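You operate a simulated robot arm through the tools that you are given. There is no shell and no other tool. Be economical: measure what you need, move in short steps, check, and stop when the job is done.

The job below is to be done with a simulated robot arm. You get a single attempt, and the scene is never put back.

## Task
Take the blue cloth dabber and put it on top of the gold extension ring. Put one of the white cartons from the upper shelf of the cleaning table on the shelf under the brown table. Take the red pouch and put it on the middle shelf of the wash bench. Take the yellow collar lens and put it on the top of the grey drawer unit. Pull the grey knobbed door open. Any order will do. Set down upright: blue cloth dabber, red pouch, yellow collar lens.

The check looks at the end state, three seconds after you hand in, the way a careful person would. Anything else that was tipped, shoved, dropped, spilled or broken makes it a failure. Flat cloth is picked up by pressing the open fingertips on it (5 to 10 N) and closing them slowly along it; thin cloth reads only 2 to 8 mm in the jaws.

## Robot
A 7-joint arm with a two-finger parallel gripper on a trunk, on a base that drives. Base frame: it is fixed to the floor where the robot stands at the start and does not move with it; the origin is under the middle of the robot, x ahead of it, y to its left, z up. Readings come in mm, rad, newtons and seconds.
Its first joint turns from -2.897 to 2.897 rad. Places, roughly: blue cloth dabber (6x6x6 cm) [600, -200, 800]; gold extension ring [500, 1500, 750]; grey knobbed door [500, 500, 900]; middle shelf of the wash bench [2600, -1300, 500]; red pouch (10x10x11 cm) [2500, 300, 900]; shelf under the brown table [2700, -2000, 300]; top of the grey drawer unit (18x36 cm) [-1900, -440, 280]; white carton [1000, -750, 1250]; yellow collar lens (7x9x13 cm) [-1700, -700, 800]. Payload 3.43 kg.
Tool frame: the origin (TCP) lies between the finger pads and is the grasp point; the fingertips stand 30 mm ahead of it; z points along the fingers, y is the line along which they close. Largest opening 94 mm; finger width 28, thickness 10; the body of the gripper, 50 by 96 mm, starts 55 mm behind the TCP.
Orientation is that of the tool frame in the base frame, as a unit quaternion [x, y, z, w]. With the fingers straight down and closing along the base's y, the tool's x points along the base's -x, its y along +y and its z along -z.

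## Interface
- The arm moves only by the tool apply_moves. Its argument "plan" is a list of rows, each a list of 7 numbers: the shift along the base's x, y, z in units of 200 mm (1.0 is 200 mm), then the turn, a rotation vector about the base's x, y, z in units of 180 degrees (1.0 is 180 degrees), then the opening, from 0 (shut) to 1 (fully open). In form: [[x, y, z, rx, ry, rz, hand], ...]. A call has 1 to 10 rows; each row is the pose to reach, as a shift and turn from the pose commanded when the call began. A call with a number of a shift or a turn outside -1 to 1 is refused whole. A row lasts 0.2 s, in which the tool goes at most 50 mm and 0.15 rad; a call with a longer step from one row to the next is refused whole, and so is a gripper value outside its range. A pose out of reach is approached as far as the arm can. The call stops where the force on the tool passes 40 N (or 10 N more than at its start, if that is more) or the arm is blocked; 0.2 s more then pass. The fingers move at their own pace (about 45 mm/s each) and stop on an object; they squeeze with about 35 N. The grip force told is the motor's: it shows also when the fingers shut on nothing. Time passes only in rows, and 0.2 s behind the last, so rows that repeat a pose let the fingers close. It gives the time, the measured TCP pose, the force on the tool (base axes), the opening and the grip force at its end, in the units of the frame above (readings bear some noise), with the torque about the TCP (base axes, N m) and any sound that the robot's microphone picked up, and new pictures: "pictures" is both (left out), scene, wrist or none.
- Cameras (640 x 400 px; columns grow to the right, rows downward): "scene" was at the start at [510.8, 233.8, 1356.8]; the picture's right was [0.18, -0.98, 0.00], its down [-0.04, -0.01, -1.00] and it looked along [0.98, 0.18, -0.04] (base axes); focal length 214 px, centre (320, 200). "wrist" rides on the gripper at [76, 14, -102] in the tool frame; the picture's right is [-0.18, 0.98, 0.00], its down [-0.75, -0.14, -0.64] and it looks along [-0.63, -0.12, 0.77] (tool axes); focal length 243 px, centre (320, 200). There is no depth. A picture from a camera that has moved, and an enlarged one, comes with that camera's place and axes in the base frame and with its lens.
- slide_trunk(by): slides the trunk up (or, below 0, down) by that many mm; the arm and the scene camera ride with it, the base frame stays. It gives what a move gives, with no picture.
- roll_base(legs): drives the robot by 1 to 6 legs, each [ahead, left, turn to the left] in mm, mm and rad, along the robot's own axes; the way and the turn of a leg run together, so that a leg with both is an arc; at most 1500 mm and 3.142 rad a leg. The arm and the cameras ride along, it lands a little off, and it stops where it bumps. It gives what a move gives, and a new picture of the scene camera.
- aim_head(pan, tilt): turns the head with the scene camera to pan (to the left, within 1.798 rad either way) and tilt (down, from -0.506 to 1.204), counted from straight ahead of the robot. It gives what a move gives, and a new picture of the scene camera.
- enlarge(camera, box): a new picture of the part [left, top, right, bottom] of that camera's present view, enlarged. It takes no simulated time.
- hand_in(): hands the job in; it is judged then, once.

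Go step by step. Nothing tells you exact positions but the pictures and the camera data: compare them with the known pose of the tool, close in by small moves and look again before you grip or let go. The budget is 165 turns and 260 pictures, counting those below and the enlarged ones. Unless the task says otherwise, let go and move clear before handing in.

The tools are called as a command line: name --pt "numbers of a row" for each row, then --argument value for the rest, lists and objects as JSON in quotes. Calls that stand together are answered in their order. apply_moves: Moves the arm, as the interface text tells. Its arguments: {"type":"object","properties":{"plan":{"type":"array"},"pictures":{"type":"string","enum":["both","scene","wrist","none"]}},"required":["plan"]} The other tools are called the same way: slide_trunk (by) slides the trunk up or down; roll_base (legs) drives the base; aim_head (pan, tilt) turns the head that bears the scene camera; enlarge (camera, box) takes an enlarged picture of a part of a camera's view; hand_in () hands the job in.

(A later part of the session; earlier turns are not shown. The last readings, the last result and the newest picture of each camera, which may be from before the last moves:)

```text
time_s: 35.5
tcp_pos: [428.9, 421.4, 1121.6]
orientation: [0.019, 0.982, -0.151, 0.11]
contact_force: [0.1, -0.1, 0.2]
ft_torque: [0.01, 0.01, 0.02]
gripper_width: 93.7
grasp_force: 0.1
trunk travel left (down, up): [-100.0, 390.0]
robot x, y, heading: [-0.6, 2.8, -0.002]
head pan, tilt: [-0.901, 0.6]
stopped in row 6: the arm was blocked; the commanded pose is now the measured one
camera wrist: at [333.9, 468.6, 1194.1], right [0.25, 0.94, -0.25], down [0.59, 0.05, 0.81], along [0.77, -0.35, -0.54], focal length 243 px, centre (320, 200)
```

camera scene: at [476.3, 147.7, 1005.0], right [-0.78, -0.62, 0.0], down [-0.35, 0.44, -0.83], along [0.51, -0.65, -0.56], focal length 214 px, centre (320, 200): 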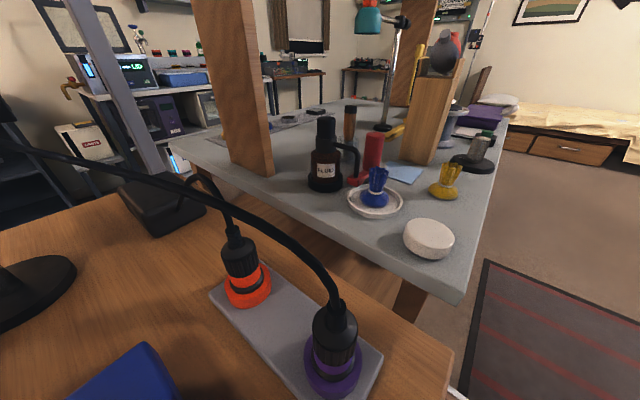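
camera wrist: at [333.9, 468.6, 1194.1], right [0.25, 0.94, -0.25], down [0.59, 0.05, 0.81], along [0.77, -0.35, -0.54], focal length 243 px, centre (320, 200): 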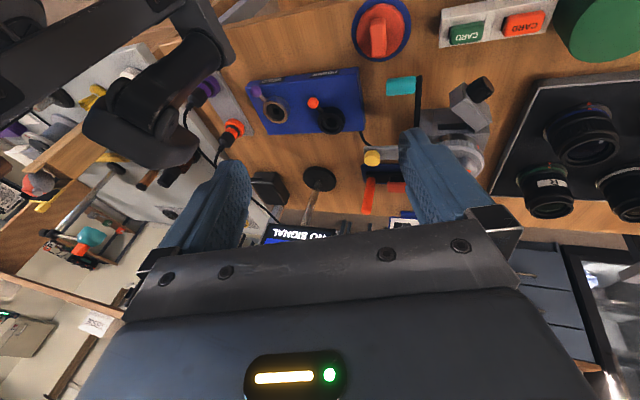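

I'm at the height limit of the arm; fine. The head stands between the hand and the dabber, so I raise the trunk and strafe the base right 560 mm so the dabber lies on the hand's side.

slide_trunk --by 250

roll_base --legs '[[0, -560, 0]]'

aim_head --pan 0.5 --tilt 1.0

```text
time_s: 38.1
tcp_pos: [430.0, 422.8, 1371.5]
orientation: [0.019, 0.982, -0.151, 0.11]
contact_force: [0.3, 0.2, -0.3]
ft_torque: [0.01, 0.01, 0.01]
gripper_width: 93.8
grasp_force: 0.0
trunk travel left (down, up): [-350.0, 140.0]
robot x, y, heading: [2.2, 3.4, -0.003]
head pan, tilt: [-0.901, 0.6]
```

```text
time_s: 41.3
tcp_pos: [429.6, -140.7, 1372.3]
orientation: [0.023, 0.982, -0.151, 0.11]
contact_force: [-0.4, -0.4, -0.1]
ft_torque: [-0.01, -0.02, 0.0]
gripper_width: 94.0
grasp_force: 0.1
trunk travel left (down, up): [-350.0, 140.0]
robot x, y, heading: [-2.3, -558.5, -0.002]
head pan, tilt: [-0.901, 0.6]
camera scene: at [475.6, -415.1, 1255.0], right [-0.79, -0.62, 0.0], down [-0.35, 0.44, -0.83], along [0.51, -0.65, -0.56], focal length 214 px, centre (320, 200)
```

scene: 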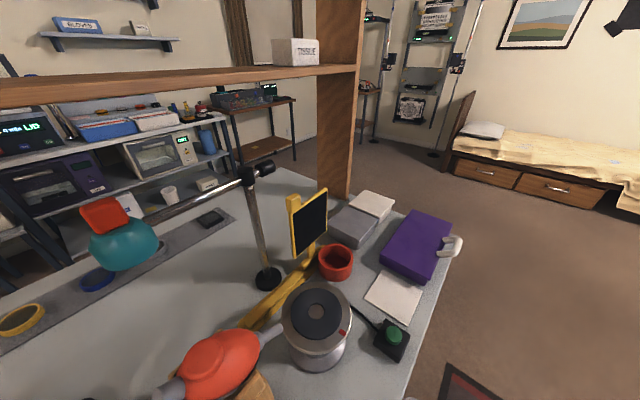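

```text
time_s: 42.8
tcp_pos: [429.7, -141.2, 1372.0]
orientation: [0.022, 0.982, -0.151, 0.109]
contact_force: [0.2, 0.3, -0.5]
ft_torque: [-0.02, 0.02, -0.04]
gripper_width: 94.0
grasp_force: 0.1
trunk travel left (down, up): [-350.0, 140.0]
robot x, y, heading: [2.0, -556.3, -0.003]
head pan, tilt: [0.499, 1.0]
camera scene: at [482.5, -312.6, 1223.0], right [0.47, -0.88, 0.0], down [-0.74, -0.4, -0.54], along [0.48, 0.26, -0.84], focal length 214 px, centre (320, 200)
```

scene: 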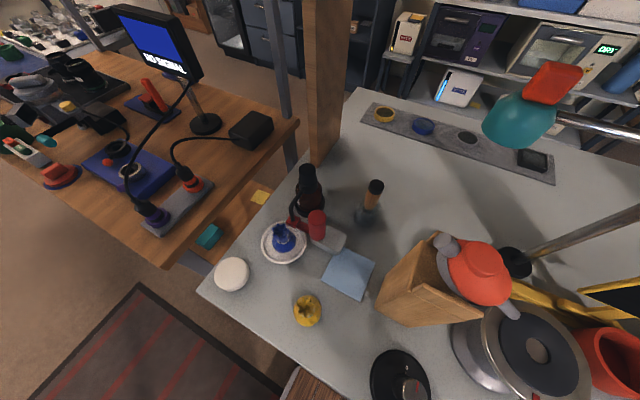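

Dabber is at about [599,-167], top near z 848. I turn the hand straight down and go toward a point above it.

apply_moves --pt "0.05 0 -0.18 0.0322 0.0233 0.0047 1" --pt "0.15 -0.03 -0.36 0.0645 0.0465 0.0093 1" --pt "0.25 -0.05 -0.54 0.0967 0.0698 0.014 1" --pt "0.35 -0.08 -0.72 0.0967 0.0698 0.014 1" --pt "0.45 -0.1 -0.9 0.0967 0.0698 0.014 1" --pt "0.6 -0.13 -1 0.0967 0.0698 0.014 1" --pt "0.75 -0.13 -1 0.0967 0.0698 0.014 1" --pt "0.83 -0.13 -1 0.0967 0.0698 0.014 1" --pictures "none"

apply_moves --pt "0 0 -0.2 0 0 0 1" --pt "0 0 -0.4 0 0 0 1" --pt "0 0 -0.6 0 0 0 0.9" --pt "0 0 -0.8 0 0 0 0.85" --pt "0 0 -1 0 0 0 0.8" --pictures "both"

```text
time_s: 44.6
tcp_pos: [596.1, -165.9, 1170.5]
orientation: [0.0, 1.0, 0.0, 0.001]
contact_force: [-0.6, -0.9, 1.0]
ft_torque: [-0.03, -0.04, 0.0]
gripper_width: 94.0
grasp_force: 0.0
trunk travel left (down, up): [-350.0, 140.0]
robot x, y, heading: [-1.3, -562.3, -0.009]
head pan, tilt: [0.499, 1.0]
```

```text
time_s: 45.8
tcp_pos: [597.0, -167.2, 972.0]
orientation: [0.001, 1.0, 0.001, 0.001]
contact_force: [0.1, 0.3, -0.5]
ft_torque: [-0.03, -0.01, 0.01]
gripper_width: 75.3
grasp_force: 0.0
trunk travel left (down, up): [-350.0, 140.0]
robot x, y, heading: [2.6, -558.9, -0.001]
head pan, tilt: [0.499, 1.0]
camera scene: at [482.3, -312.5, 1223.2], right [0.47, -0.88, 0.0], down [-0.74, -0.4, -0.54], along [0.48, 0.26, -0.84], focal length 214 px, centre (320, 200)
camera wrist: at [520.3, -150.4, 1072.7], right [0.19, 0.98, 0.0], down [0.75, -0.14, 0.64], along [0.63, -0.12, -0.77], focal length 243 px, centre (320, 200)
```

scene: 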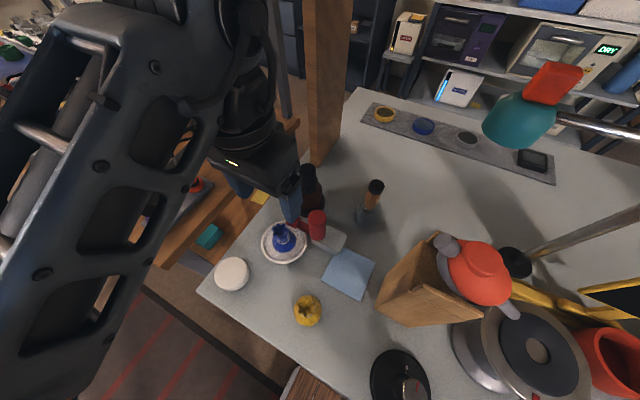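
wrist: 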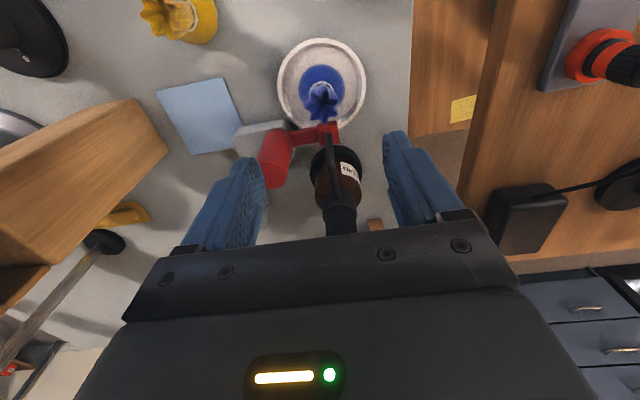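

Wrist view suggests the dabber around [590,-163]. I descend to z≈905 with that correction and look again.

apply_moves --pt "-0.03 0.02 -0.17 0 0 0 0.8" --pt "-0.03 0.02 -0.33 0 0 0 0.8" --pictures "wrist"

enlarge --camera "scene" --box '[220, 160, 380, 260]'

```text
time_s: 46.4
tcp_pos: [590.7, -162.5, 906.3]
orientation: [0.0, 1.0, 0.001, 0.001]
contact_force: [0.5, 0.3, 0.1]
ft_torque: [0.0, -0.02, 0.02]
gripper_width: 75.3
grasp_force: 0.1
trunk travel left (down, up): [-350.0, 140.0]
robot x, y, heading: [-1.0, -556.3, -0.003]
head pan, tilt: [0.499, 1.0]
camera wrist: at [513.8, -145.8, 1006.6], right [0.18, 0.98, 0.0], down [0.75, -0.14, 0.64], along [0.63, -0.12, -0.77], focal length 243 px, centre (320, 200)
```

wrist: 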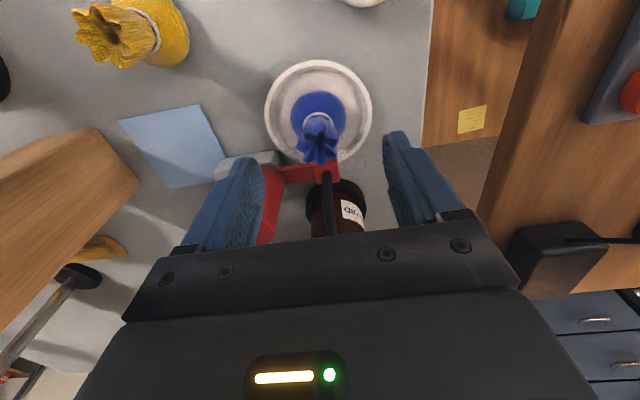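

```text
4.00 times, centred on (300, 210) of scene
camera zoom: at [482.3, -312.5, 1223.1], right [0.47, -0.88, 0.0], down [-0.74, -0.4, -0.54], along [0.48, 0.26, -0.84], focal length 858 px, centre (400, 160)
```

zoom: 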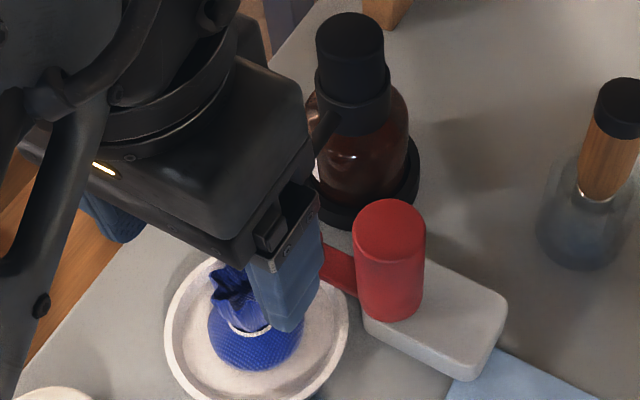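

Refined: dabber centre ≈ [594,-165]. I descend to z≈830.

apply_moves --pt "0.016 -0.01 -0.15 0 0 0 0.75" --pt "0.016 -0.01 -0.3 0 0 0 0.75" --pt "0.016 -0.01 -0.38 0 0 0 0.75" --pictures "wrist"

enlarge --camera "scene" --box '[220, 160, 380, 260]'

```text
time_s: 47.2
tcp_pos: [593.0, -165.0, 829.7]
orientation: [0.001, 1.0, 0.002, 0.001]
contact_force: [0.4, -0.1, 0.5]
ft_torque: [0.01, -0.03, 0.0]
gripper_width: 70.7
grasp_force: 0.1
trunk travel left (down, up): [-350.0, 140.0]
robot x, y, heading: [-3.6, -562.7, -0.003]
head pan, tilt: [0.499, 1.0]
camera wrist: at [516.2, -148.3, 930.3], right [0.19, 0.98, 0.0], down [0.75, -0.14, 0.64], along [0.63, -0.12, -0.77], focal length 243 px, centre (320, 200)
```

wrist: 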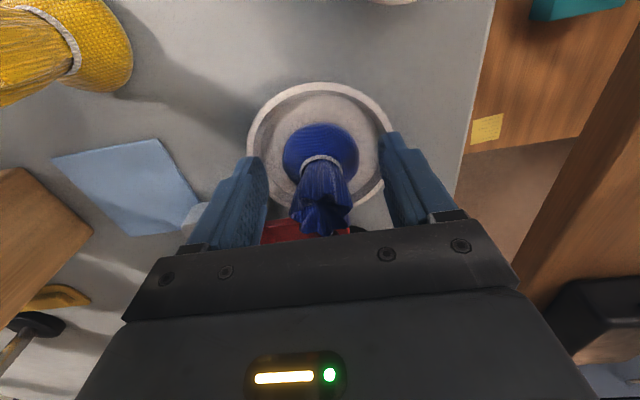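

```text
4.00 times, centred on (300, 210) of scene
camera zoom: at [482.3, -312.5, 1223.1], right [0.47, -0.88, 0.0], down [-0.74, -0.4, -0.54], along [0.48, 0.26, -0.84], focal length 858 px, centre (400, 160)
```

zoom: 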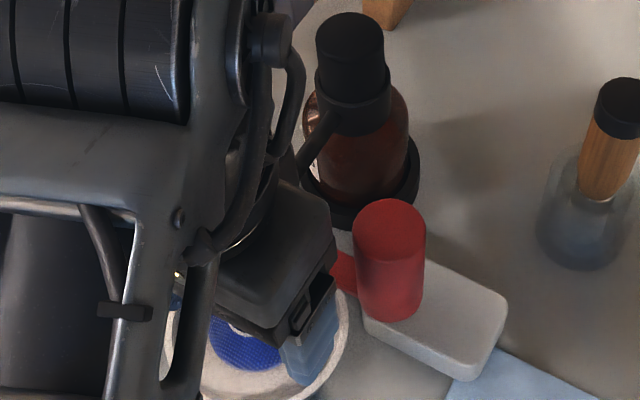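

Fingers straddle the dabber; I close and lift slightly.

apply_moves --pt "0 0 -0.01 0 0 0 0.5" --pt "0 0 -0.01 0 0 0 0.3" --pt "0 0 -0.01 0 0 0 0.1" --pt "0 0 -0.01 0 0 0 0.0" --pt "0 0 -0.01 0 0 0 0.0" --pt "0 0 0.1 0 0 0 0" --pt "0 0 0.25 0 0 0 0" --pt "0 0 0.4 0 0 0 0" --pictures "wrist"

```text
time_s: 49.0
tcp_pos: [593.6, -165.4, 908.6]
orientation: [0.001, 1.0, 0.0, 0.0]
contact_force: [0.3, 0.1, 0.8]
ft_torque: [0.04, 0.04, 0.01]
gripper_width: 0.1
grasp_force: 32.8
trunk travel left (down, up): [-350.0, 140.0]
robot x, y, heading: [-0.9, -559.9, -0.008]
head pan, tilt: [0.499, 1.0]
camera wrist: at [517.0, -148.8, 1010.9], right [0.19, 0.98, 0.0], down [0.75, -0.14, 0.64], along [0.63, -0.12, -0.77], focal length 243 px, centre (320, 200)
```

wrist: 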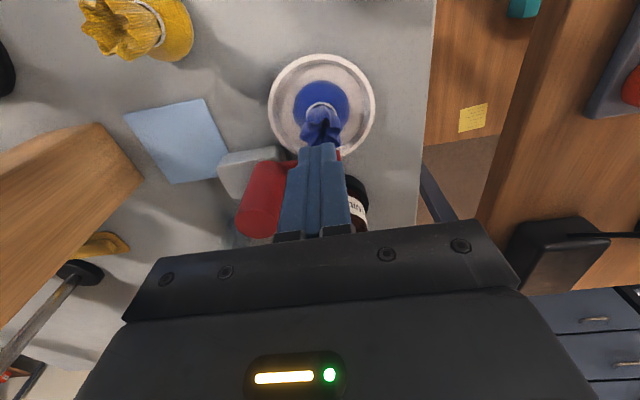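

The fingers shut on nothing; the dabber still stands. I look closely from both cameras to find where it really is.

enlarge --camera "wrist" --box '[240, 30, 400, 170]'

enlarge --camera "scene" --box '[220, 180, 340, 280]'

```text
2.86 times, centred on (320, 100) of wrist
camera zoom: at [517.0, -148.8, 1010.9], right [0.19, 0.98, 0.0], down [0.75, -0.14, 0.64], along [0.63, -0.12, -0.77], focal length 693 px, centre (320, 486)
```

zoom: 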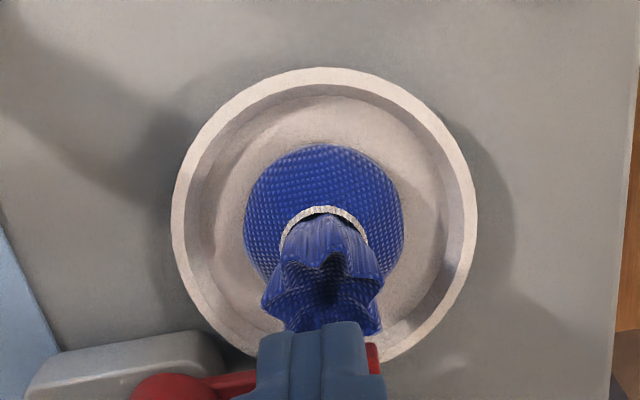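

```text
4.00 times, centred on (280, 230) of scene
camera zoom: at [482.6, -312.7, 1222.9], right [0.47, -0.88, 0.0], down [-0.74, -0.4, -0.54], along [0.48, 0.26, -0.84], focal length 858 px, centre (480, 80)
```

zoom: 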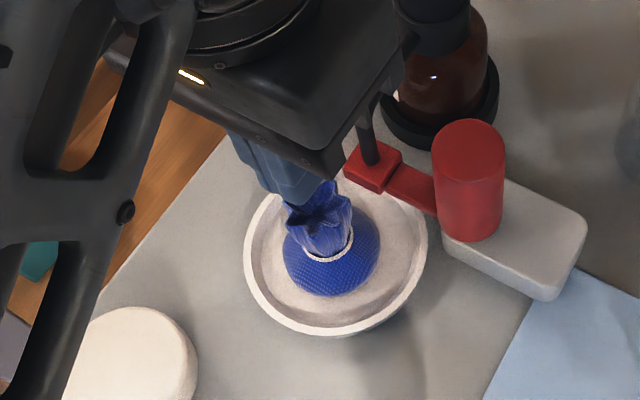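

Triangulation: dish centre [597,-163], ball centre ≈ z 797, so my grip was too high on the ball. I go again, centred and lower (z≈813), with a narrower opening.

apply_moves --pt "0.005 0.012 0 0 0 0 0.66" --pt "0.005 0.012 -0.1 0 0 0 0.66" --pt "0.005 0.012 -0.2 0 0 0 0.66" --pt "0.005 0.012 -0.3 0 0 0 0.66" --pt "0.005 0.012 -0.4 0 0 0 0.66" --pt "0.005 0.012 -0.44 0 0 0 0.66" --pt "0.005 0.012 -0.475 0 0 0 0.66" --pictures "wrist"

```text
time_s: 50.7
tcp_pos: [594.3, -161.3, 820.9]
orientation: [0.0, 1.0, 0.006, 0.003]
contact_force: [-4.9, -6.5, 20.2]
ft_torque: [0.65, 0.44, 0.24]
gripper_width: 58.9
grasp_force: 0.0
trunk travel left (down, up): [-350.0, 140.0]
robot x, y, heading: [-3.3, -560.5, -0.006]
head pan, tilt: [0.499, 1.0]
stopped in row 7: the force on the tool passed its limit at 43 N (the readings are from after the stop); the commanded pose is now the measured one
camera wrist: at [516.8, -145.4, 920.2], right [0.18, 0.98, 0.01], down [0.75, -0.15, 0.64], along [0.64, -0.11, -0.76], focal length 243 px, centre (320, 200)
```

wrist: 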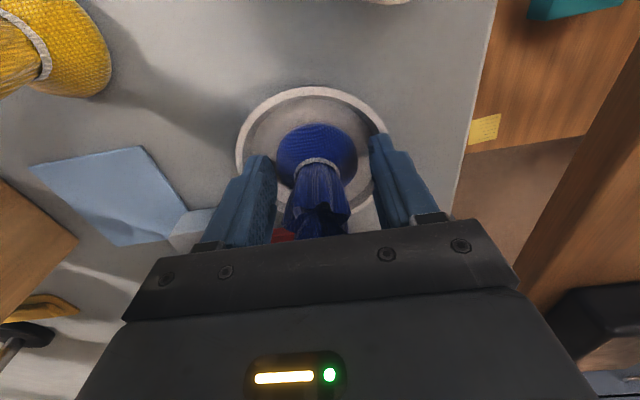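

A fingertip touched the dish rim. I lift a little, and measure once more in the close wrist view.

apply_moves --pt "-0.03 0 0.05 0 0 0 0.66" --pt "-0.03 0 0.15 0 0 0 0.66" --pt "-0.03 0 0.15 0 0 0 0.66" --pictures "none"

enlarge --camera "wrist" --box '[220, 60, 420, 240]'

```text
time_s: 51.5
tcp_pos: [588.3, -161.8, 847.8]
orientation: [0.001, 1.0, 0.005, 0.003]
contact_force: [0.0, 0.4, 0.5]
ft_torque: [0.0, 0.0, 0.0]
gripper_width: 61.7
grasp_force: 0.2
trunk travel left (down, up): [-350.0, 140.0]
robot x, y, heading: [-0.2, -561.8, -0.002]
head pan, tilt: [0.499, 1.0]
```

```text
2.22 times, centred on (320, 150) of wrist
camera zoom: at [511.2, -145.8, 948.2], right [0.19, 0.98, 0.01], down [0.75, -0.15, 0.64], along [0.63, -0.11, -0.76], focal length 539 px, centre (320, 311)
```

zoom: 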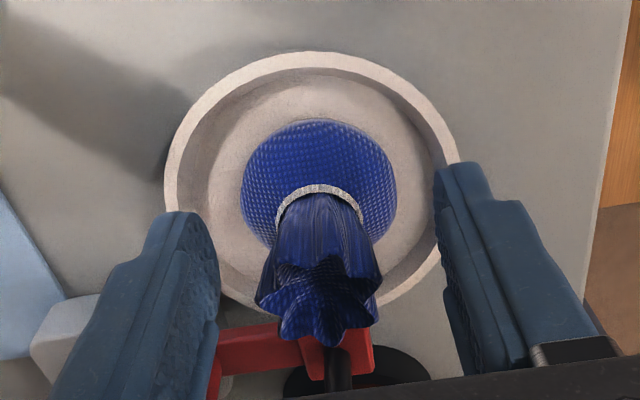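

Ball ≈ [592,-160], radius 25. I go down with a 56 mm opening to fit inside the dish, then close without lifting.

apply_moves --pt "0.02 0.008 -0.05 0 0 0 0.6" --pt "0.02 0.008 -0.12 0 0 0 0.6" --pt "0.02 0.008 -0.145 0 0 0 0.6" --pt "0.02 0.008 -0.16 0 0 0 0.6" --pictures "none"

enlarge --camera "wrist" --box '[220, 80, 420, 240]'

```text
time_s: 52.2
tcp_pos: [591.5, -157.7, 827.6]
orientation: [0.0, 1.0, 0.007, 0.007]
contact_force: [-2.7, -5.0, 20.9]
ft_torque: [-0.73, 0.03, -0.1]
gripper_width: 58.5
grasp_force: 2.1
trunk travel left (down, up): [-350.0, 140.0]
robot x, y, heading: [-1.7, -563.2, -0.005]
head pan, tilt: [0.499, 1.0]
stopped in row 3: the force on the tool passed its limit at 50 N (the readings are from after the stop); the commanded pose is now the measured one
```

```text
2.50 times, centred on (320, 160) of wrist
camera zoom: at [514.3, -143.2, 928.0], right [0.19, 0.98, 0.02], down [0.74, -0.15, 0.65], along [0.64, -0.11, -0.76], focal length 606 px, centre (320, 300)
```

zoom: 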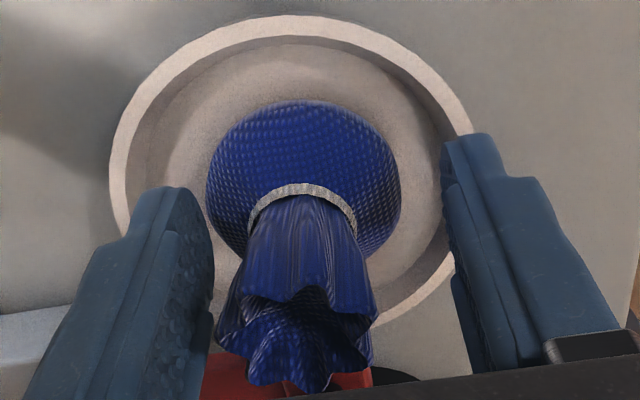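

The -y finger touched the ball; it is ~5 mm further to -y. I lift, shift and lower again.

apply_moves --pt "0 0 0.06 0 0 0 0.64" --pt "-0.005 -0.026 0.06 0 0 0 0.64" --pt "-0.005 -0.026 0.0 0 0 0 0.64" --pt "-0.005 -0.026 -0.04 0 0 0 0.64" --pictures "none"

enlarge --camera "wrist" --box '[220, 80, 420, 240]'

```text
time_s: 53.2
tcp_pos: [591.6, -162.2, 819.0]
orientation: [0.001, 1.0, 0.008, 0.006]
contact_force: [1.2, -0.9, 13.8]
ft_torque: [0.43, 0.14, -0.01]
gripper_width: 59.2
grasp_force: 0.0
trunk travel left (down, up): [-350.0, 140.0]
robot x, y, heading: [0.6, -556.6, -0.004]
head pan, tilt: [0.499, 1.0]
```

```text
2.50 times, centred on (320, 160) of wrist
camera zoom: at [513.7, -147.9, 919.7], right [0.19, 0.98, 0.02], down [0.75, -0.15, 0.65], along [0.64, -0.11, -0.76], focal length 606 px, centre (320, 300)
```

zoom: 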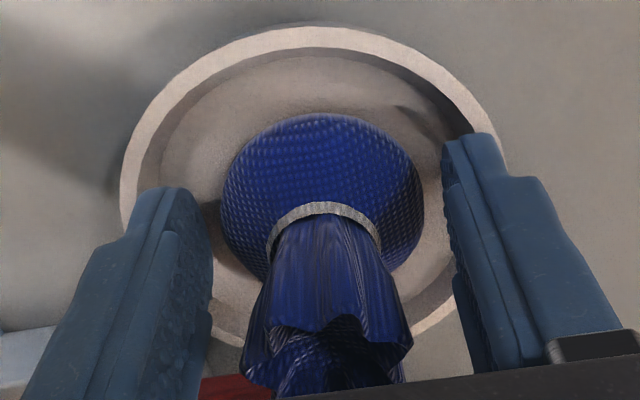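

Well centred. Close now and check the width before lifting.

apply_moves --pt "0 0 0.005 0 0 0 0.5" --pt "0 0 0.0 0 0 0 0.35" --pt "0 0 0 0 0 0 0.2" --pt "0 0 0 0 0 0 0.2" --pictures "none"

enlarge --camera "wrist" --box '[220, 80, 420, 240]'

```text
time_s: 54.2
tcp_pos: [591.9, -161.5, 820.2]
orientation: [0.0, 1.0, 0.008, 0.006]
contact_force: [0.0, 17.3, 24.7]
ft_torque: [1.24, 0.2, -0.2]
gripper_width: 51.3
grasp_force: 34.9
trunk travel left (down, up): [-350.0, 140.0]
robot x, y, heading: [-3.1, -559.2, -0.002]
head pan, tilt: [0.499, 1.0]
```

```text
2.50 times, centred on (320, 160) of wrist
camera zoom: at [513.2, -146.9, 919.7], right [0.18, 0.98, 0.02], down [0.75, -0.15, 0.65], along [0.64, -0.11, -0.76], focal length 606 px, centre (320, 300)
```

zoom: 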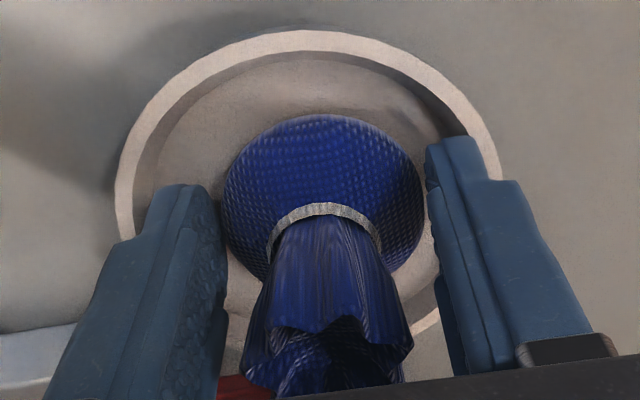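

Contact at 51 mm. I ease sideways 2 mm, close fully, then lift gently.

apply_moves --pt "0 0.01 0.005 0 0 0 0.0" --pt "0 0.012 0.008 0 0 0 0.0" --pt "0 0.012 0.01 0 0 0 0.0" --pt "0 0.012 0.03 0 0 0 0.0" --pt "0 0.012 0.06 0 0 0 0.0" --pt "0 0.012 0.1 0 0 0 0.0" --pictures "wrist"

```text
time_s: 55.6
tcp_pos: [591.5, -162.3, 838.7]
orientation: [0.001, 1.0, 0.005, 0.005]
contact_force: [-0.1, 0.1, -0.7]
ft_torque: [0.02, 0.01, -0.01]
gripper_width: 51.3
grasp_force: 34.9
trunk travel left (down, up): [-350.0, 140.0]
robot x, y, heading: [-0.1, -563.3, -0.006]
head pan, tilt: [0.499, 1.0]
camera wrist: at [514.4, -146.5, 937.8], right [0.19, 0.98, 0.01], down [0.75, -0.15, 0.65], along [0.64, -0.11, -0.76], focal length 243 px, centre (320, 200)
```

wrist: 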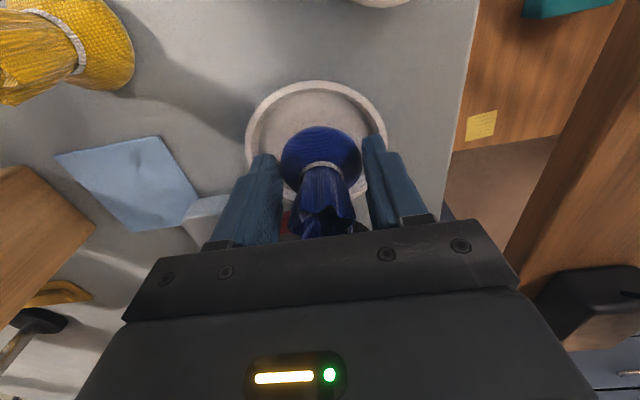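

The dabber is held (51 mm). I lift it and retract.

apply_moves --pt "0 0 0.2 0 0 0 0" --pt "0 0 0.4 0 0 0 0" --pt "0 0 0.6 0 0 0 0" --pt "-0.1 0 0.8 0 0 0 0" --pt "-0.3 0 1.0 0 0 0 0" --pt "-0.5 0 1.0 0 0 0 0" --pt "-0.7 0 1.0 0 0 0 0" --pt "-0.8 0 1.0 0 0 0 0" --pictures "wrist"

roll_base --legs '[[0, 830, 0], [0, 830, 0]]'

aim_head --pan 0.6 --tilt 0.9

```text
refused: row 5 steps farther than a row can; nothing moved
```

```text
time_s: 57.5
tcp_pos: [592.1, 24.0, 838.3]
orientation: [0.005, 1.0, -0.003, 0.002]
contact_force: [-1.1, -4.4, 2.5]
ft_torque: [0.01, 0.08, 0.07]
gripper_width: 51.0
grasp_force: 35.3
trunk travel left (down, up): [-350.0, 140.0]
robot x, y, heading: [2.4, -368.4, -0.004]
head pan, tilt: [0.499, 1.0]
stopped in leg 1: the force on the tool passed its limit at 118 N (the readings are from after the stop); the commanded pose is now the measured one
camera scene: at [482.9, -120.8, 1222.8], right [0.48, -0.88, 0.0], down [-0.74, -0.4, -0.54], along [0.48, 0.26, -0.84], focal length 214 px, centre (320, 200)
```

scene: 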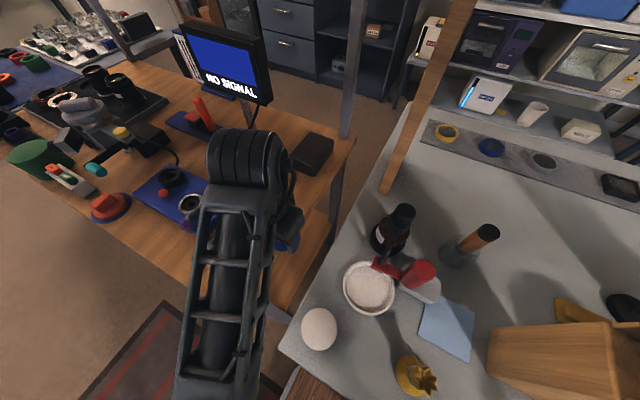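

```text
time_s: 58.2
tcp_pos: [591.0, 24.5, 837.4]
orientation: [0.005, 1.0, -0.003, 0.002]
contact_force: [-0.6, -5.2, -0.5]
ft_torque: [-0.09, 0.03, 0.13]
gripper_width: 50.8
grasp_force: 34.8
trunk travel left (down, up): [-350.0, 140.0]
robot x, y, heading: [1.0, -370.8, -0.001]
head pan, tilt: [0.6, 0.901]
camera scene: at [484.1, -111.4, 1230.2], right [0.56, -0.83, 0.0], down [-0.65, -0.44, -0.62], along [0.51, 0.35, -0.78], focal length 214 px, centre (320, 200)
```

scene: 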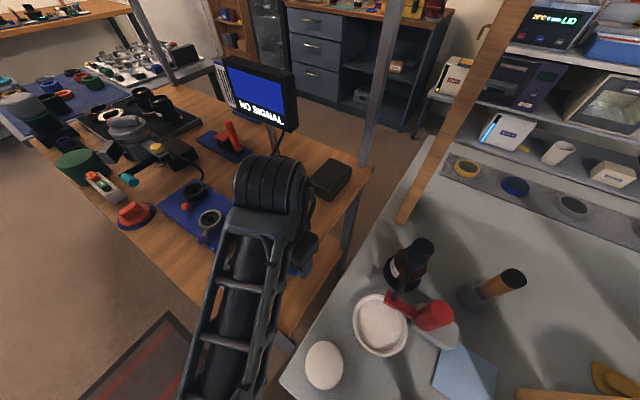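

That was a slip: the lift was refused and the base moved with the hand low and bumped something near y≈30. I back off slightly and lift, then inspect.

apply_moves --pt "0 -0.05 0 0 0 0 0" --pt "0 -0.1 0 0 0 0 0" --pt "0 -0.1 0.2 0 0 0 0" --pt "0 -0.1 0.4 0 0 0 0" --pt "0 -0.1 0.6 0 0 0 0" --pt "0 -0.1 0.8 0 0 0 0" --pt "0 -0.1 1.0 0 0 0 0" --pt "-0.2 -0.1 1.0 0 0 0 0" --pt "-0.4 -0.1 1.0 0 0 0 0" --pt "-0.6 -0.1 1.0 0 0 0 0" --pictures "both"

```text
time_s: 60.4
tcp_pos: [472.4, 4.7, 1037.9]
orientation: [0.005, 1.0, -0.002, 0.002]
contact_force: [0.8, -0.8, 0.4]
ft_torque: [-0.01, 0.01, -0.01]
gripper_width: 51.0
grasp_force: 35.1
trunk travel left (down, up): [-350.0, 140.0]
robot x, y, heading: [1.0, -370.1, -0.004]
head pan, tilt: [0.6, 0.901]
camera scene: at [484.7, -111.3, 1230.1], right [0.56, -0.83, 0.0], down [-0.65, -0.44, -0.62], along [0.51, 0.35, -0.78], focal length 214 px, centre (320, 200)
camera wrist: at [395.7, 22.2, 1138.9], right [0.19, 0.98, 0.0], down [0.75, -0.15, 0.65], along [0.63, -0.13, -0.76], focal length 243 px, centre (320, 200)
```

scene: 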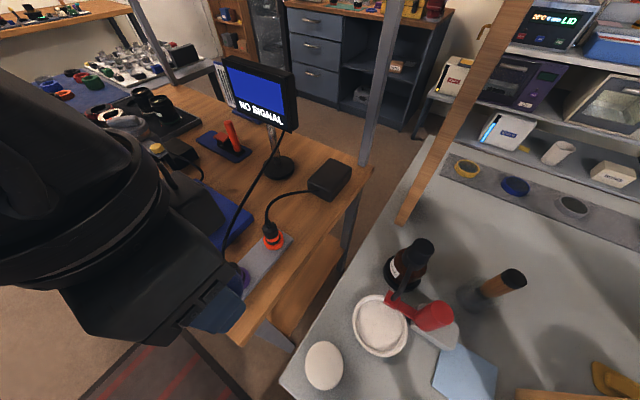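
wrist: 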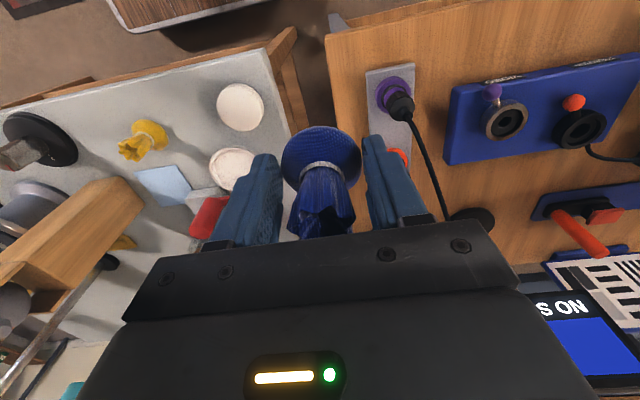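

Hand is clear. I raise the trunk 100 mm before the long strafe to the left; and check the bumped area.

slide_trunk --by 120

roll_base --legs '[[0, 740, 0], [0, 740, 0]]'

aim_head --pan -0.9 --tilt 0.7

aim_head --pan 0.5 --tilt 0.95

```text
time_s: 61.9
tcp_pos: [471.7, 5.0, 1157.9]
orientation: [0.005, 1.0, -0.002, 0.003]
contact_force: [-0.4, -0.4, 0.0]
ft_torque: [0.03, 0.01, -0.05]
gripper_width: 51.1
grasp_force: 35.5
trunk travel left (down, up): [-470.0, 20.0]
robot x, y, heading: [-1.4, -368.0, -0.002]
head pan, tilt: [0.6, 0.901]
```

```text
time_s: 69.5
tcp_pos: [483.3, 1472.0, 1158.3]
orientation: [0.008, 1.0, -0.003, 0.003]
contact_force: [0.1, -0.2, 0.3]
ft_torque: [-0.01, 0.02, 0.03]
gripper_width: 51.0
grasp_force: 35.3
trunk travel left (down, up): [-470.0, 20.0]
robot x, y, heading: [7.0, 1097.9, -0.01]
head pan, tilt: [0.6, 0.901]
camera scene: at [494.5, 1355.1, 1350.3], right [0.56, -0.83, 0.0], down [-0.65, -0.44, -0.62], along [0.52, 0.35, -0.78], focal length 214 px, centre (320, 200)
```

scene: 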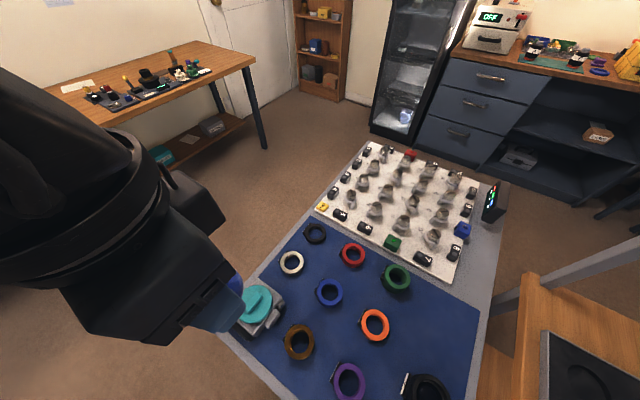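

```text
time_s: 71.1
tcp_pos: [484.0, 1470.4, 1158.1]
orientation: [0.007, 1.0, -0.003, 0.003]
contact_force: [-0.4, -0.7, 0.3]
ft_torque: [0.01, 0.0, -0.04]
gripper_width: 51.0
grasp_force: 35.0
trunk travel left (down, up): [-470.0, 20.0]
robot x, y, heading: [6.8, 1102.2, -0.008]
head pan, tilt: [-0.901, 0.7]
camera scene: at [483.8, 1246.1, 1366.4], right [-0.79, -0.61, 0.0], down [-0.39, 0.51, -0.76], along [0.47, -0.6, -0.64], focal length 214 px, centre (320, 200)
```

scene: 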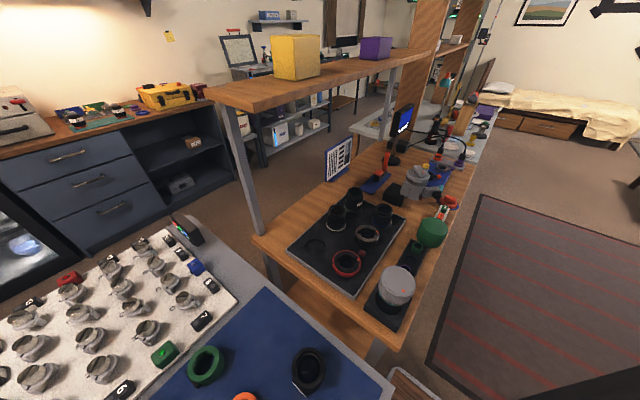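

```text
time_s: 72.6
tcp_pos: [483.7, 1471.9, 1158.3]
orientation: [0.008, 1.0, -0.003, 0.002]
contact_force: [0.0, 0.1, -0.4]
ft_torque: [0.0, -0.03, 0.0]
gripper_width: 51.1
grasp_force: 34.5
trunk travel left (down, up): [-470.0, 20.0]
robot x, y, heading: [9.8, 1103.0, -0.008]
head pan, tilt: [0.499, 0.949]
camera scene: at [496.0, 1347.2, 1346.6], right [0.47, -0.88, 0.0], down [-0.72, -0.38, -0.58], along [0.51, 0.27, -0.81], focal length 214 px, centre (320, 200)
```

scene: 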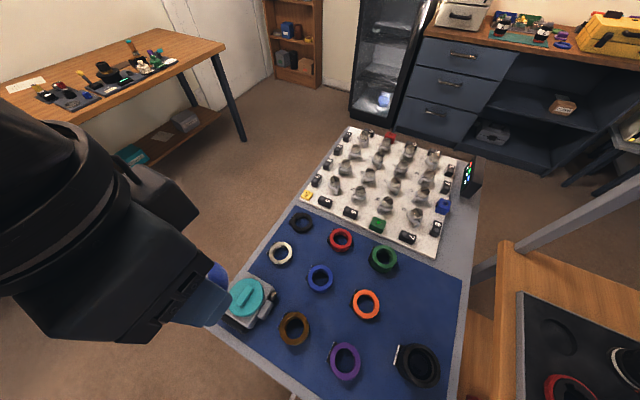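

The gold ring appears to be the brownish ring at about [508,1422]. I zoom in to confirm.

enlarge --camera "scene" --box '[200, 230, 440, 400]'

enlarge --camera "wrist" --box '[0, 0, 640, 400]'

```text
2.35 times, centred on (320, 315) of scene
camera zoom: at [496.0, 1347.2, 1346.6], right [0.47, -0.88, 0.0], down [-0.72, -0.38, -0.58], along [0.51, 0.27, -0.81], focal length 505 px, centre (320, -71)
```

zoom: 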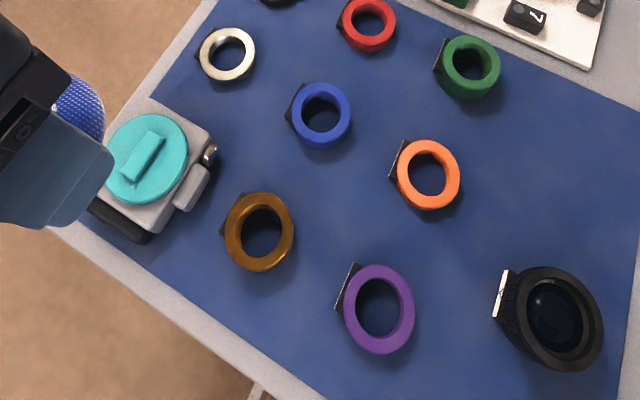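

```text
1.00 times, centred on (320, 200) of wrist (not enlarged: the box is as wide or as high as the picture)
camera zoom: at [406.7, 1489.5, 1259.0], right [0.2, 0.98, 0.0], down [0.75, -0.15, 0.65], along [0.63, -0.13, -0.76], focal length 243 px, centre (320, 200)
```

zoom: 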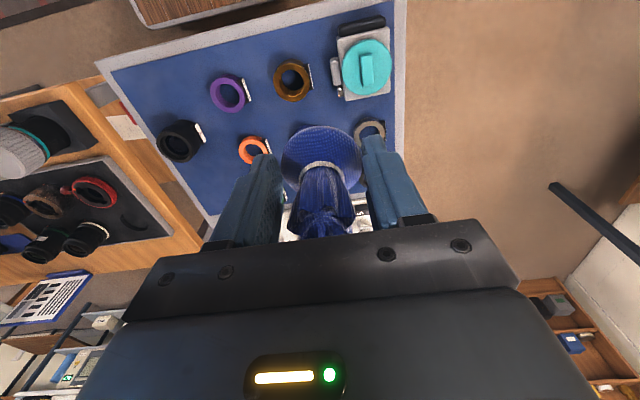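

Ring confirmed, centre ≈ [507,1418], top ≈ z 795. I lower the trunk and move above it.

slide_trunk --by -170

apply_moves --pt "0.07 -0.13 0 0 0 0 0" --pt "0.135 -0.26 0 0 0 0 0" --pt "0.135 -0.26 -0.2 0 0 0 0" --pt "0.135 -0.26 -0.35 0 0 0 0" --pictures "both"

```text
time_s: 74.5
tcp_pos: [483.1, 1471.8, 989.3]
orientation: [0.007, 1.0, -0.003, 0.003]
contact_force: [0.0, 0.6, -0.5]
ft_torque: [0.02, 0.03, 0.01]
gripper_width: 50.9
grasp_force: 34.9
trunk travel left (down, up): [-300.0, 190.0]
robot x, y, heading: [11.4, 1102.0, -0.009]
head pan, tilt: [0.499, 0.949]
```

```text
time_s: 75.5
tcp_pos: [510.2, 1419.5, 917.0]
orientation: [0.01, 1.0, -0.003, 0.003]
contact_force: [-0.3, 0.1, 1.1]
ft_torque: [0.0, -0.04, 0.0]
gripper_width: 50.9
grasp_force: 34.8
trunk travel left (down, up): [-300.0, 190.0]
robot x, y, heading: [10.4, 1099.9, -0.011]
head pan, tilt: [0.499, 0.949]
camera scene: at [495.8, 1347.3, 1176.7], right [0.47, -0.88, 0.0], down [-0.72, -0.38, -0.58], along [0.51, 0.27, -0.81], focal length 214 px, centre (320, 200)
camera wrist: at [433.2, 1438.0, 1018.2], right [0.2, 0.98, 0.0], down [0.75, -0.15, 0.65], along [0.63, -0.13, -0.76], focal length 243 px, centre (320, 200)
```

scene: 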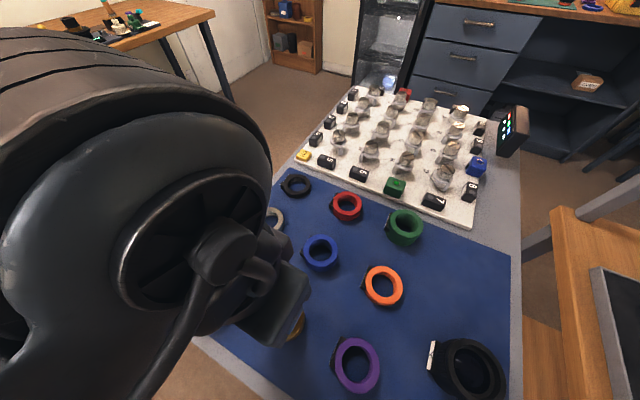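
wrist: 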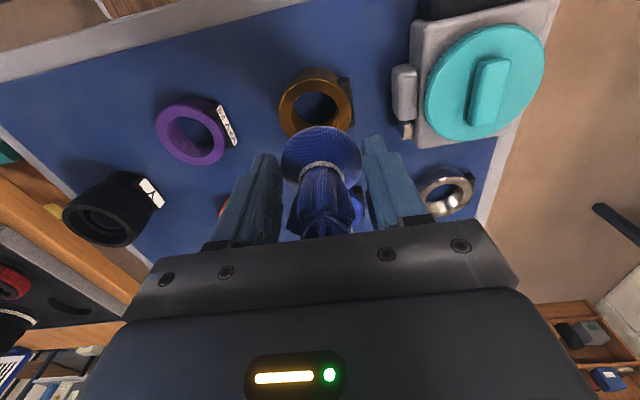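

Ring and ball are nearly aligned; I shift -4 mm in y, +2 in x and descend 40 mm, then look closely.

apply_moves --pt "0.01 -0.02 -0.1 0 0 0 0" --pt "0.01 -0.02 -0.22 0 0 0 0" --pt "0.01 -0.02 -0.22 0 0 0 0" --pictures "none"

aim_head --pan 0.9 --tilt 0.9

enlarge --camera "wrist" --box '[220, 60, 420, 240]'

```text
time_s: 76.3
tcp_pos: [512.7, 1417.3, 873.6]
orientation: [0.009, 1.0, -0.003, 0.002]
contact_force: [-0.3, 0.7, 0.1]
ft_torque: [0.01, -0.03, 0.0]
gripper_width: 51.1
grasp_force: 34.7
trunk travel left (down, up): [-300.0, 190.0]
robot x, y, heading: [6.6, 1100.2, -0.013]
head pan, tilt: [0.499, 0.949]
```

```text
time_s: 77.2
tcp_pos: [511.6, 1416.4, 873.6]
orientation: [0.007, 1.0, -0.003, 0.002]
contact_force: [0.4, -0.1, 0.0]
ft_torque: [0.04, -0.01, -0.01]
gripper_width: 51.2
grasp_force: 35.0
trunk travel left (down, up): [-300.0, 190.0]
robot x, y, heading: [9.2, 1099.2, -0.005]
head pan, tilt: [0.901, 0.901]
camera scene: at [479.3, 1371.8, 1180.2], right [0.78, -0.63, 0.0], down [-0.49, -0.61, -0.62], along [0.39, 0.48, -0.78], focal length 214 px, centre (320, 200)
```

scene: 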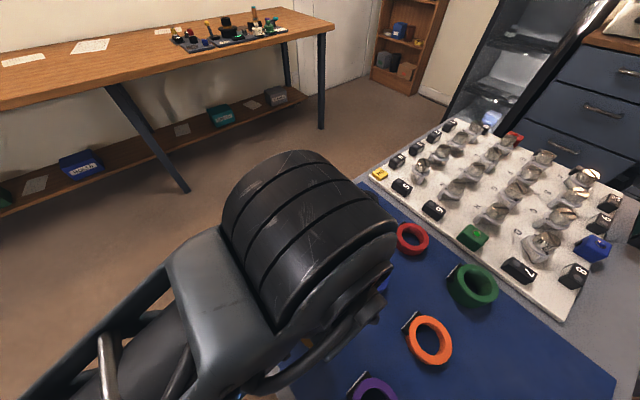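

```text
2.22 times, centred on (320, 150) of wrist
camera zoom: at [435.4, 1434.1, 974.3], right [0.2, 0.98, 0.0], down [0.75, -0.15, 0.65], along [0.63, -0.13, -0.76], focal length 539 px, centre (320, 311)
```

zoom: 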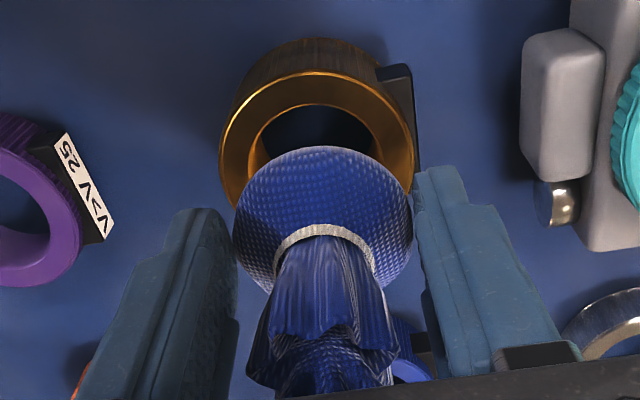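

The ring is slightly +x, -y of the ball. I shift (+4,-3) and descend 20 mm more.

apply_moves --pt "0.02 -0.015 -0.05 0 0 0 0" --pt "0.02 -0.015 -0.1 0 0 0 0" --pt "0.02 -0.015 -0.1 0 0 0 0" --pictures "none"

enlarge --camera "wrist" --box '[220, 60, 420, 240]'

```text
time_s: 78.0
tcp_pos: [517.1, 1412.6, 854.6]
orientation: [0.007, 1.0, -0.003, 0.002]
contact_force: [0.2, -0.8, -1.1]
ft_torque: [0.0, -0.03, -0.01]
gripper_width: 51.4
grasp_force: 34.8
trunk travel left (down, up): [-300.0, 190.0]
robot x, y, heading: [7.6, 1099.8, -0.008]
head pan, tilt: [0.901, 0.901]
```

```text
2.22 times, centred on (320, 150) of wrist
camera zoom: at [439.5, 1430.9, 954.4], right [0.2, 0.98, 0.0], down [0.75, -0.15, 0.65], along [0.63, -0.13, -0.76], focal length 539 px, centre (320, 311)
```

zoom: 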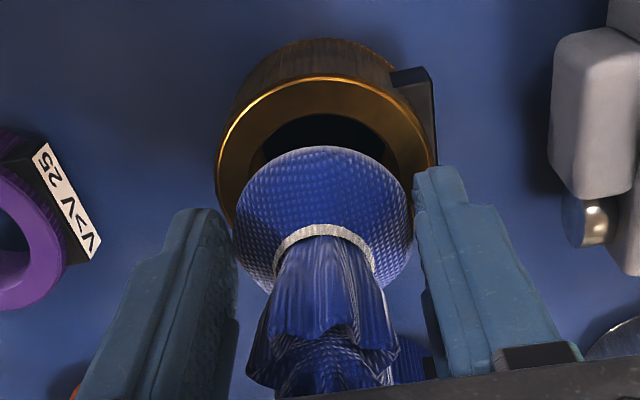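

Alignment looks good (within ~3 mm). I descend slowly until contact.

apply_moves --pt "-0.005 0.005 -0.02 0 0 0 0" --pt "-0.005 0.005 -0.04 0 0 0 0" --pt "-0.005 0.005 -0.06 0 0 0 0" --pt "-0.005 0.005 -0.06 0 0 0 0" --pictures "none"

enlarge --camera "wrist" --box '[220, 60, 420, 240]'

```text
time_s: 78.7
tcp_pos: [515.6, 1413.5, 847.2]
orientation: [0.01, 1.0, 0.0, 0.003]
contact_force: [-2.1, -3.1, 22.1]
ft_torque: [0.02, 0.09, 0.03]
gripper_width: 50.9
grasp_force: 34.7
trunk travel left (down, up): [-300.0, 190.0]
robot x, y, heading: [9.0, 1100.4, -0.012]
head pan, tilt: [0.901, 0.901]
stopped in row 3: the force on the tool passed its limit at 49 N (the readings are from after the stop); the commanded pose is now the measured one
```

```text
2.22 times, centred on (320, 150) of wrist
camera zoom: at [438.7, 1431.3, 948.5], right [0.2, 0.98, 0.0], down [0.75, -0.16, 0.65], along [0.63, -0.13, -0.76], focal length 539 px, centre (320, 311)
```

zoom: 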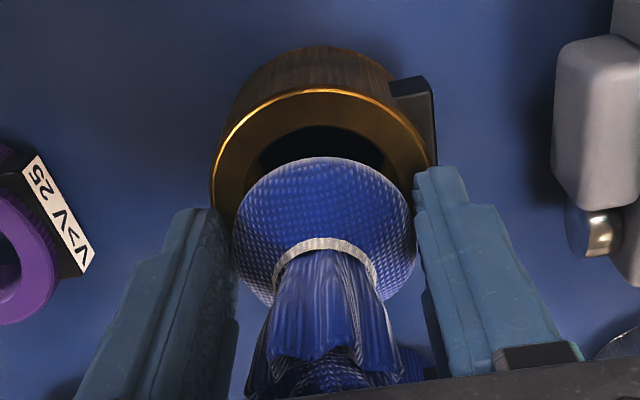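

Contact came with the ball about 8 mm too far in +x (its outline centre was lower than I took). I lift 8 mm, shift -8 mm in x and try again gently.

apply_moves --pt "0 0 0.045 0 0 0 0" --pt "-0.042 0 0.045 0 0 0 0" --pt "-0.042 0 0.025 0 0 0 0" --pt "-0.042 0 0.025 0 0 0 0" --pictures "none"

enlarge --camera "wrist" --box '[220, 60, 420, 240]'

```text
time_s: 79.7
tcp_pos: [512.4, 1412.8, 850.1]
orientation: [0.018, 1.0, -0.001, 0.0]
contact_force: [-1.0, 0.1, -1.4]
ft_torque: [0.0, 0.0, 0.0]
gripper_width: 51.4
grasp_force: 35.0
trunk travel left (down, up): [-300.0, 190.0]
robot x, y, heading: [8.5, 1098.1, -0.01]
head pan, tilt: [0.901, 0.901]
```

```text
2.22 times, centred on (320, 150) of wrist
camera zoom: at [436.8, 1431.9, 952.1], right [0.22, 0.98, 0.0], down [0.75, -0.17, 0.64], along [0.63, -0.14, -0.77], focal length 539 px, centre (320, 311)
```

zoom: 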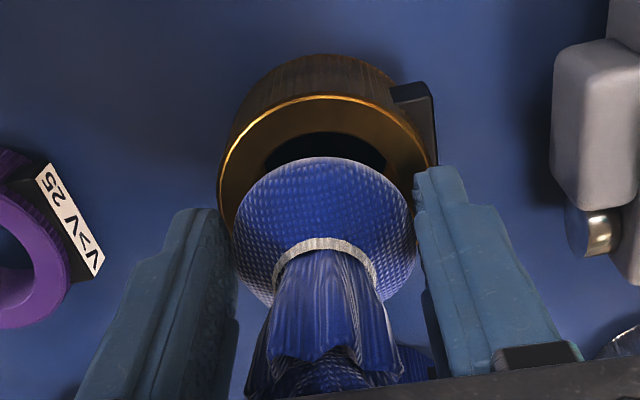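

Still about 5 mm to go in x; I shift and lower.

apply_moves --pt "-0.028 0 0.01 0 0 0 0" --pt "-0.028 0 0.01 0 0 0 0" --pictures "none"

enlarge --camera "wrist" --box '[220, 60, 420, 240]'

```text
time_s: 80.3
tcp_pos: [511.6, 1409.5, 850.8]
orientation: [0.022, 1.0, -0.002, 0.0]
contact_force: [1.4, 0.7, 0.0]
ft_torque: [-0.02, 0.0, -0.01]
gripper_width: 51.0
grasp_force: 34.8
trunk travel left (down, up): [-300.0, 190.0]
robot x, y, heading: [6.2, 1100.5, -0.014]
head pan, tilt: [0.901, 0.901]
```

```text
2.22 times, centred on (320, 150) of wrist
camera zoom: at [437.1, 1429.7, 951.8], right [0.23, 0.97, 0.0], down [0.75, -0.17, 0.64], along [0.62, -0.15, -0.77], focal length 539 px, centre (320, 311)
```

zoom: 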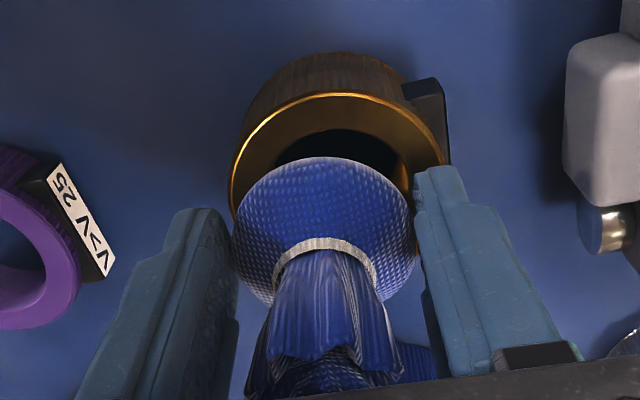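

The arm is near a joint limit here and drifts instead of following. I lift, back the base 100 mm, and reach out again.

apply_moves --pt "0 0 0.15 0 0 0 0" --pt "0 0 0.35 0 0 0 0" --pt "0 0 0.4 0 0 0 0" --pictures "none"

roll_base --legs '[[-120, 0, 0]]'

```text
time_s: 81.1
tcp_pos: [500.6, 1415.6, 936.0]
orientation: [0.008, 1.0, -0.002, 0.002]
contact_force: [-1.6, -0.8, -0.3]
ft_torque: [0.01, 0.01, 0.02]
gripper_width: 51.1
grasp_force: 35.3
trunk travel left (down, up): [-300.0, 190.0]
robot x, y, heading: [5.2, 1103.2, -0.013]
head pan, tilt: [0.901, 0.901]
```

```text
time_s: 82.3
tcp_pos: [380.3, 1415.0, 934.1]
orientation: [0.01, 1.0, -0.001, 0.003]
contact_force: [-0.1, 1.8, -0.5]
ft_torque: [-0.01, 0.01, -0.01]
gripper_width: 51.2
grasp_force: 35.2
trunk travel left (down, up): [-300.0, 190.0]
robot x, y, heading: [-113.9, 1101.6, -0.011]
head pan, tilt: [0.901, 0.901]
camera scene: at [357.9, 1373.0, 1180.3], right [0.78, -0.63, 0.0], down [-0.49, -0.61, -0.62], along [0.39, 0.48, -0.78], focal length 214 px, centre (320, 200)
```

scene: 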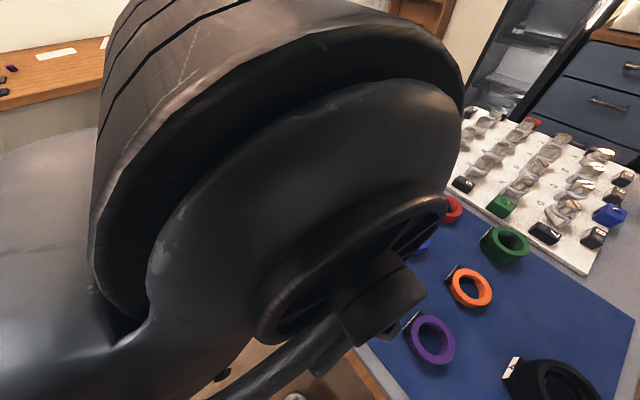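

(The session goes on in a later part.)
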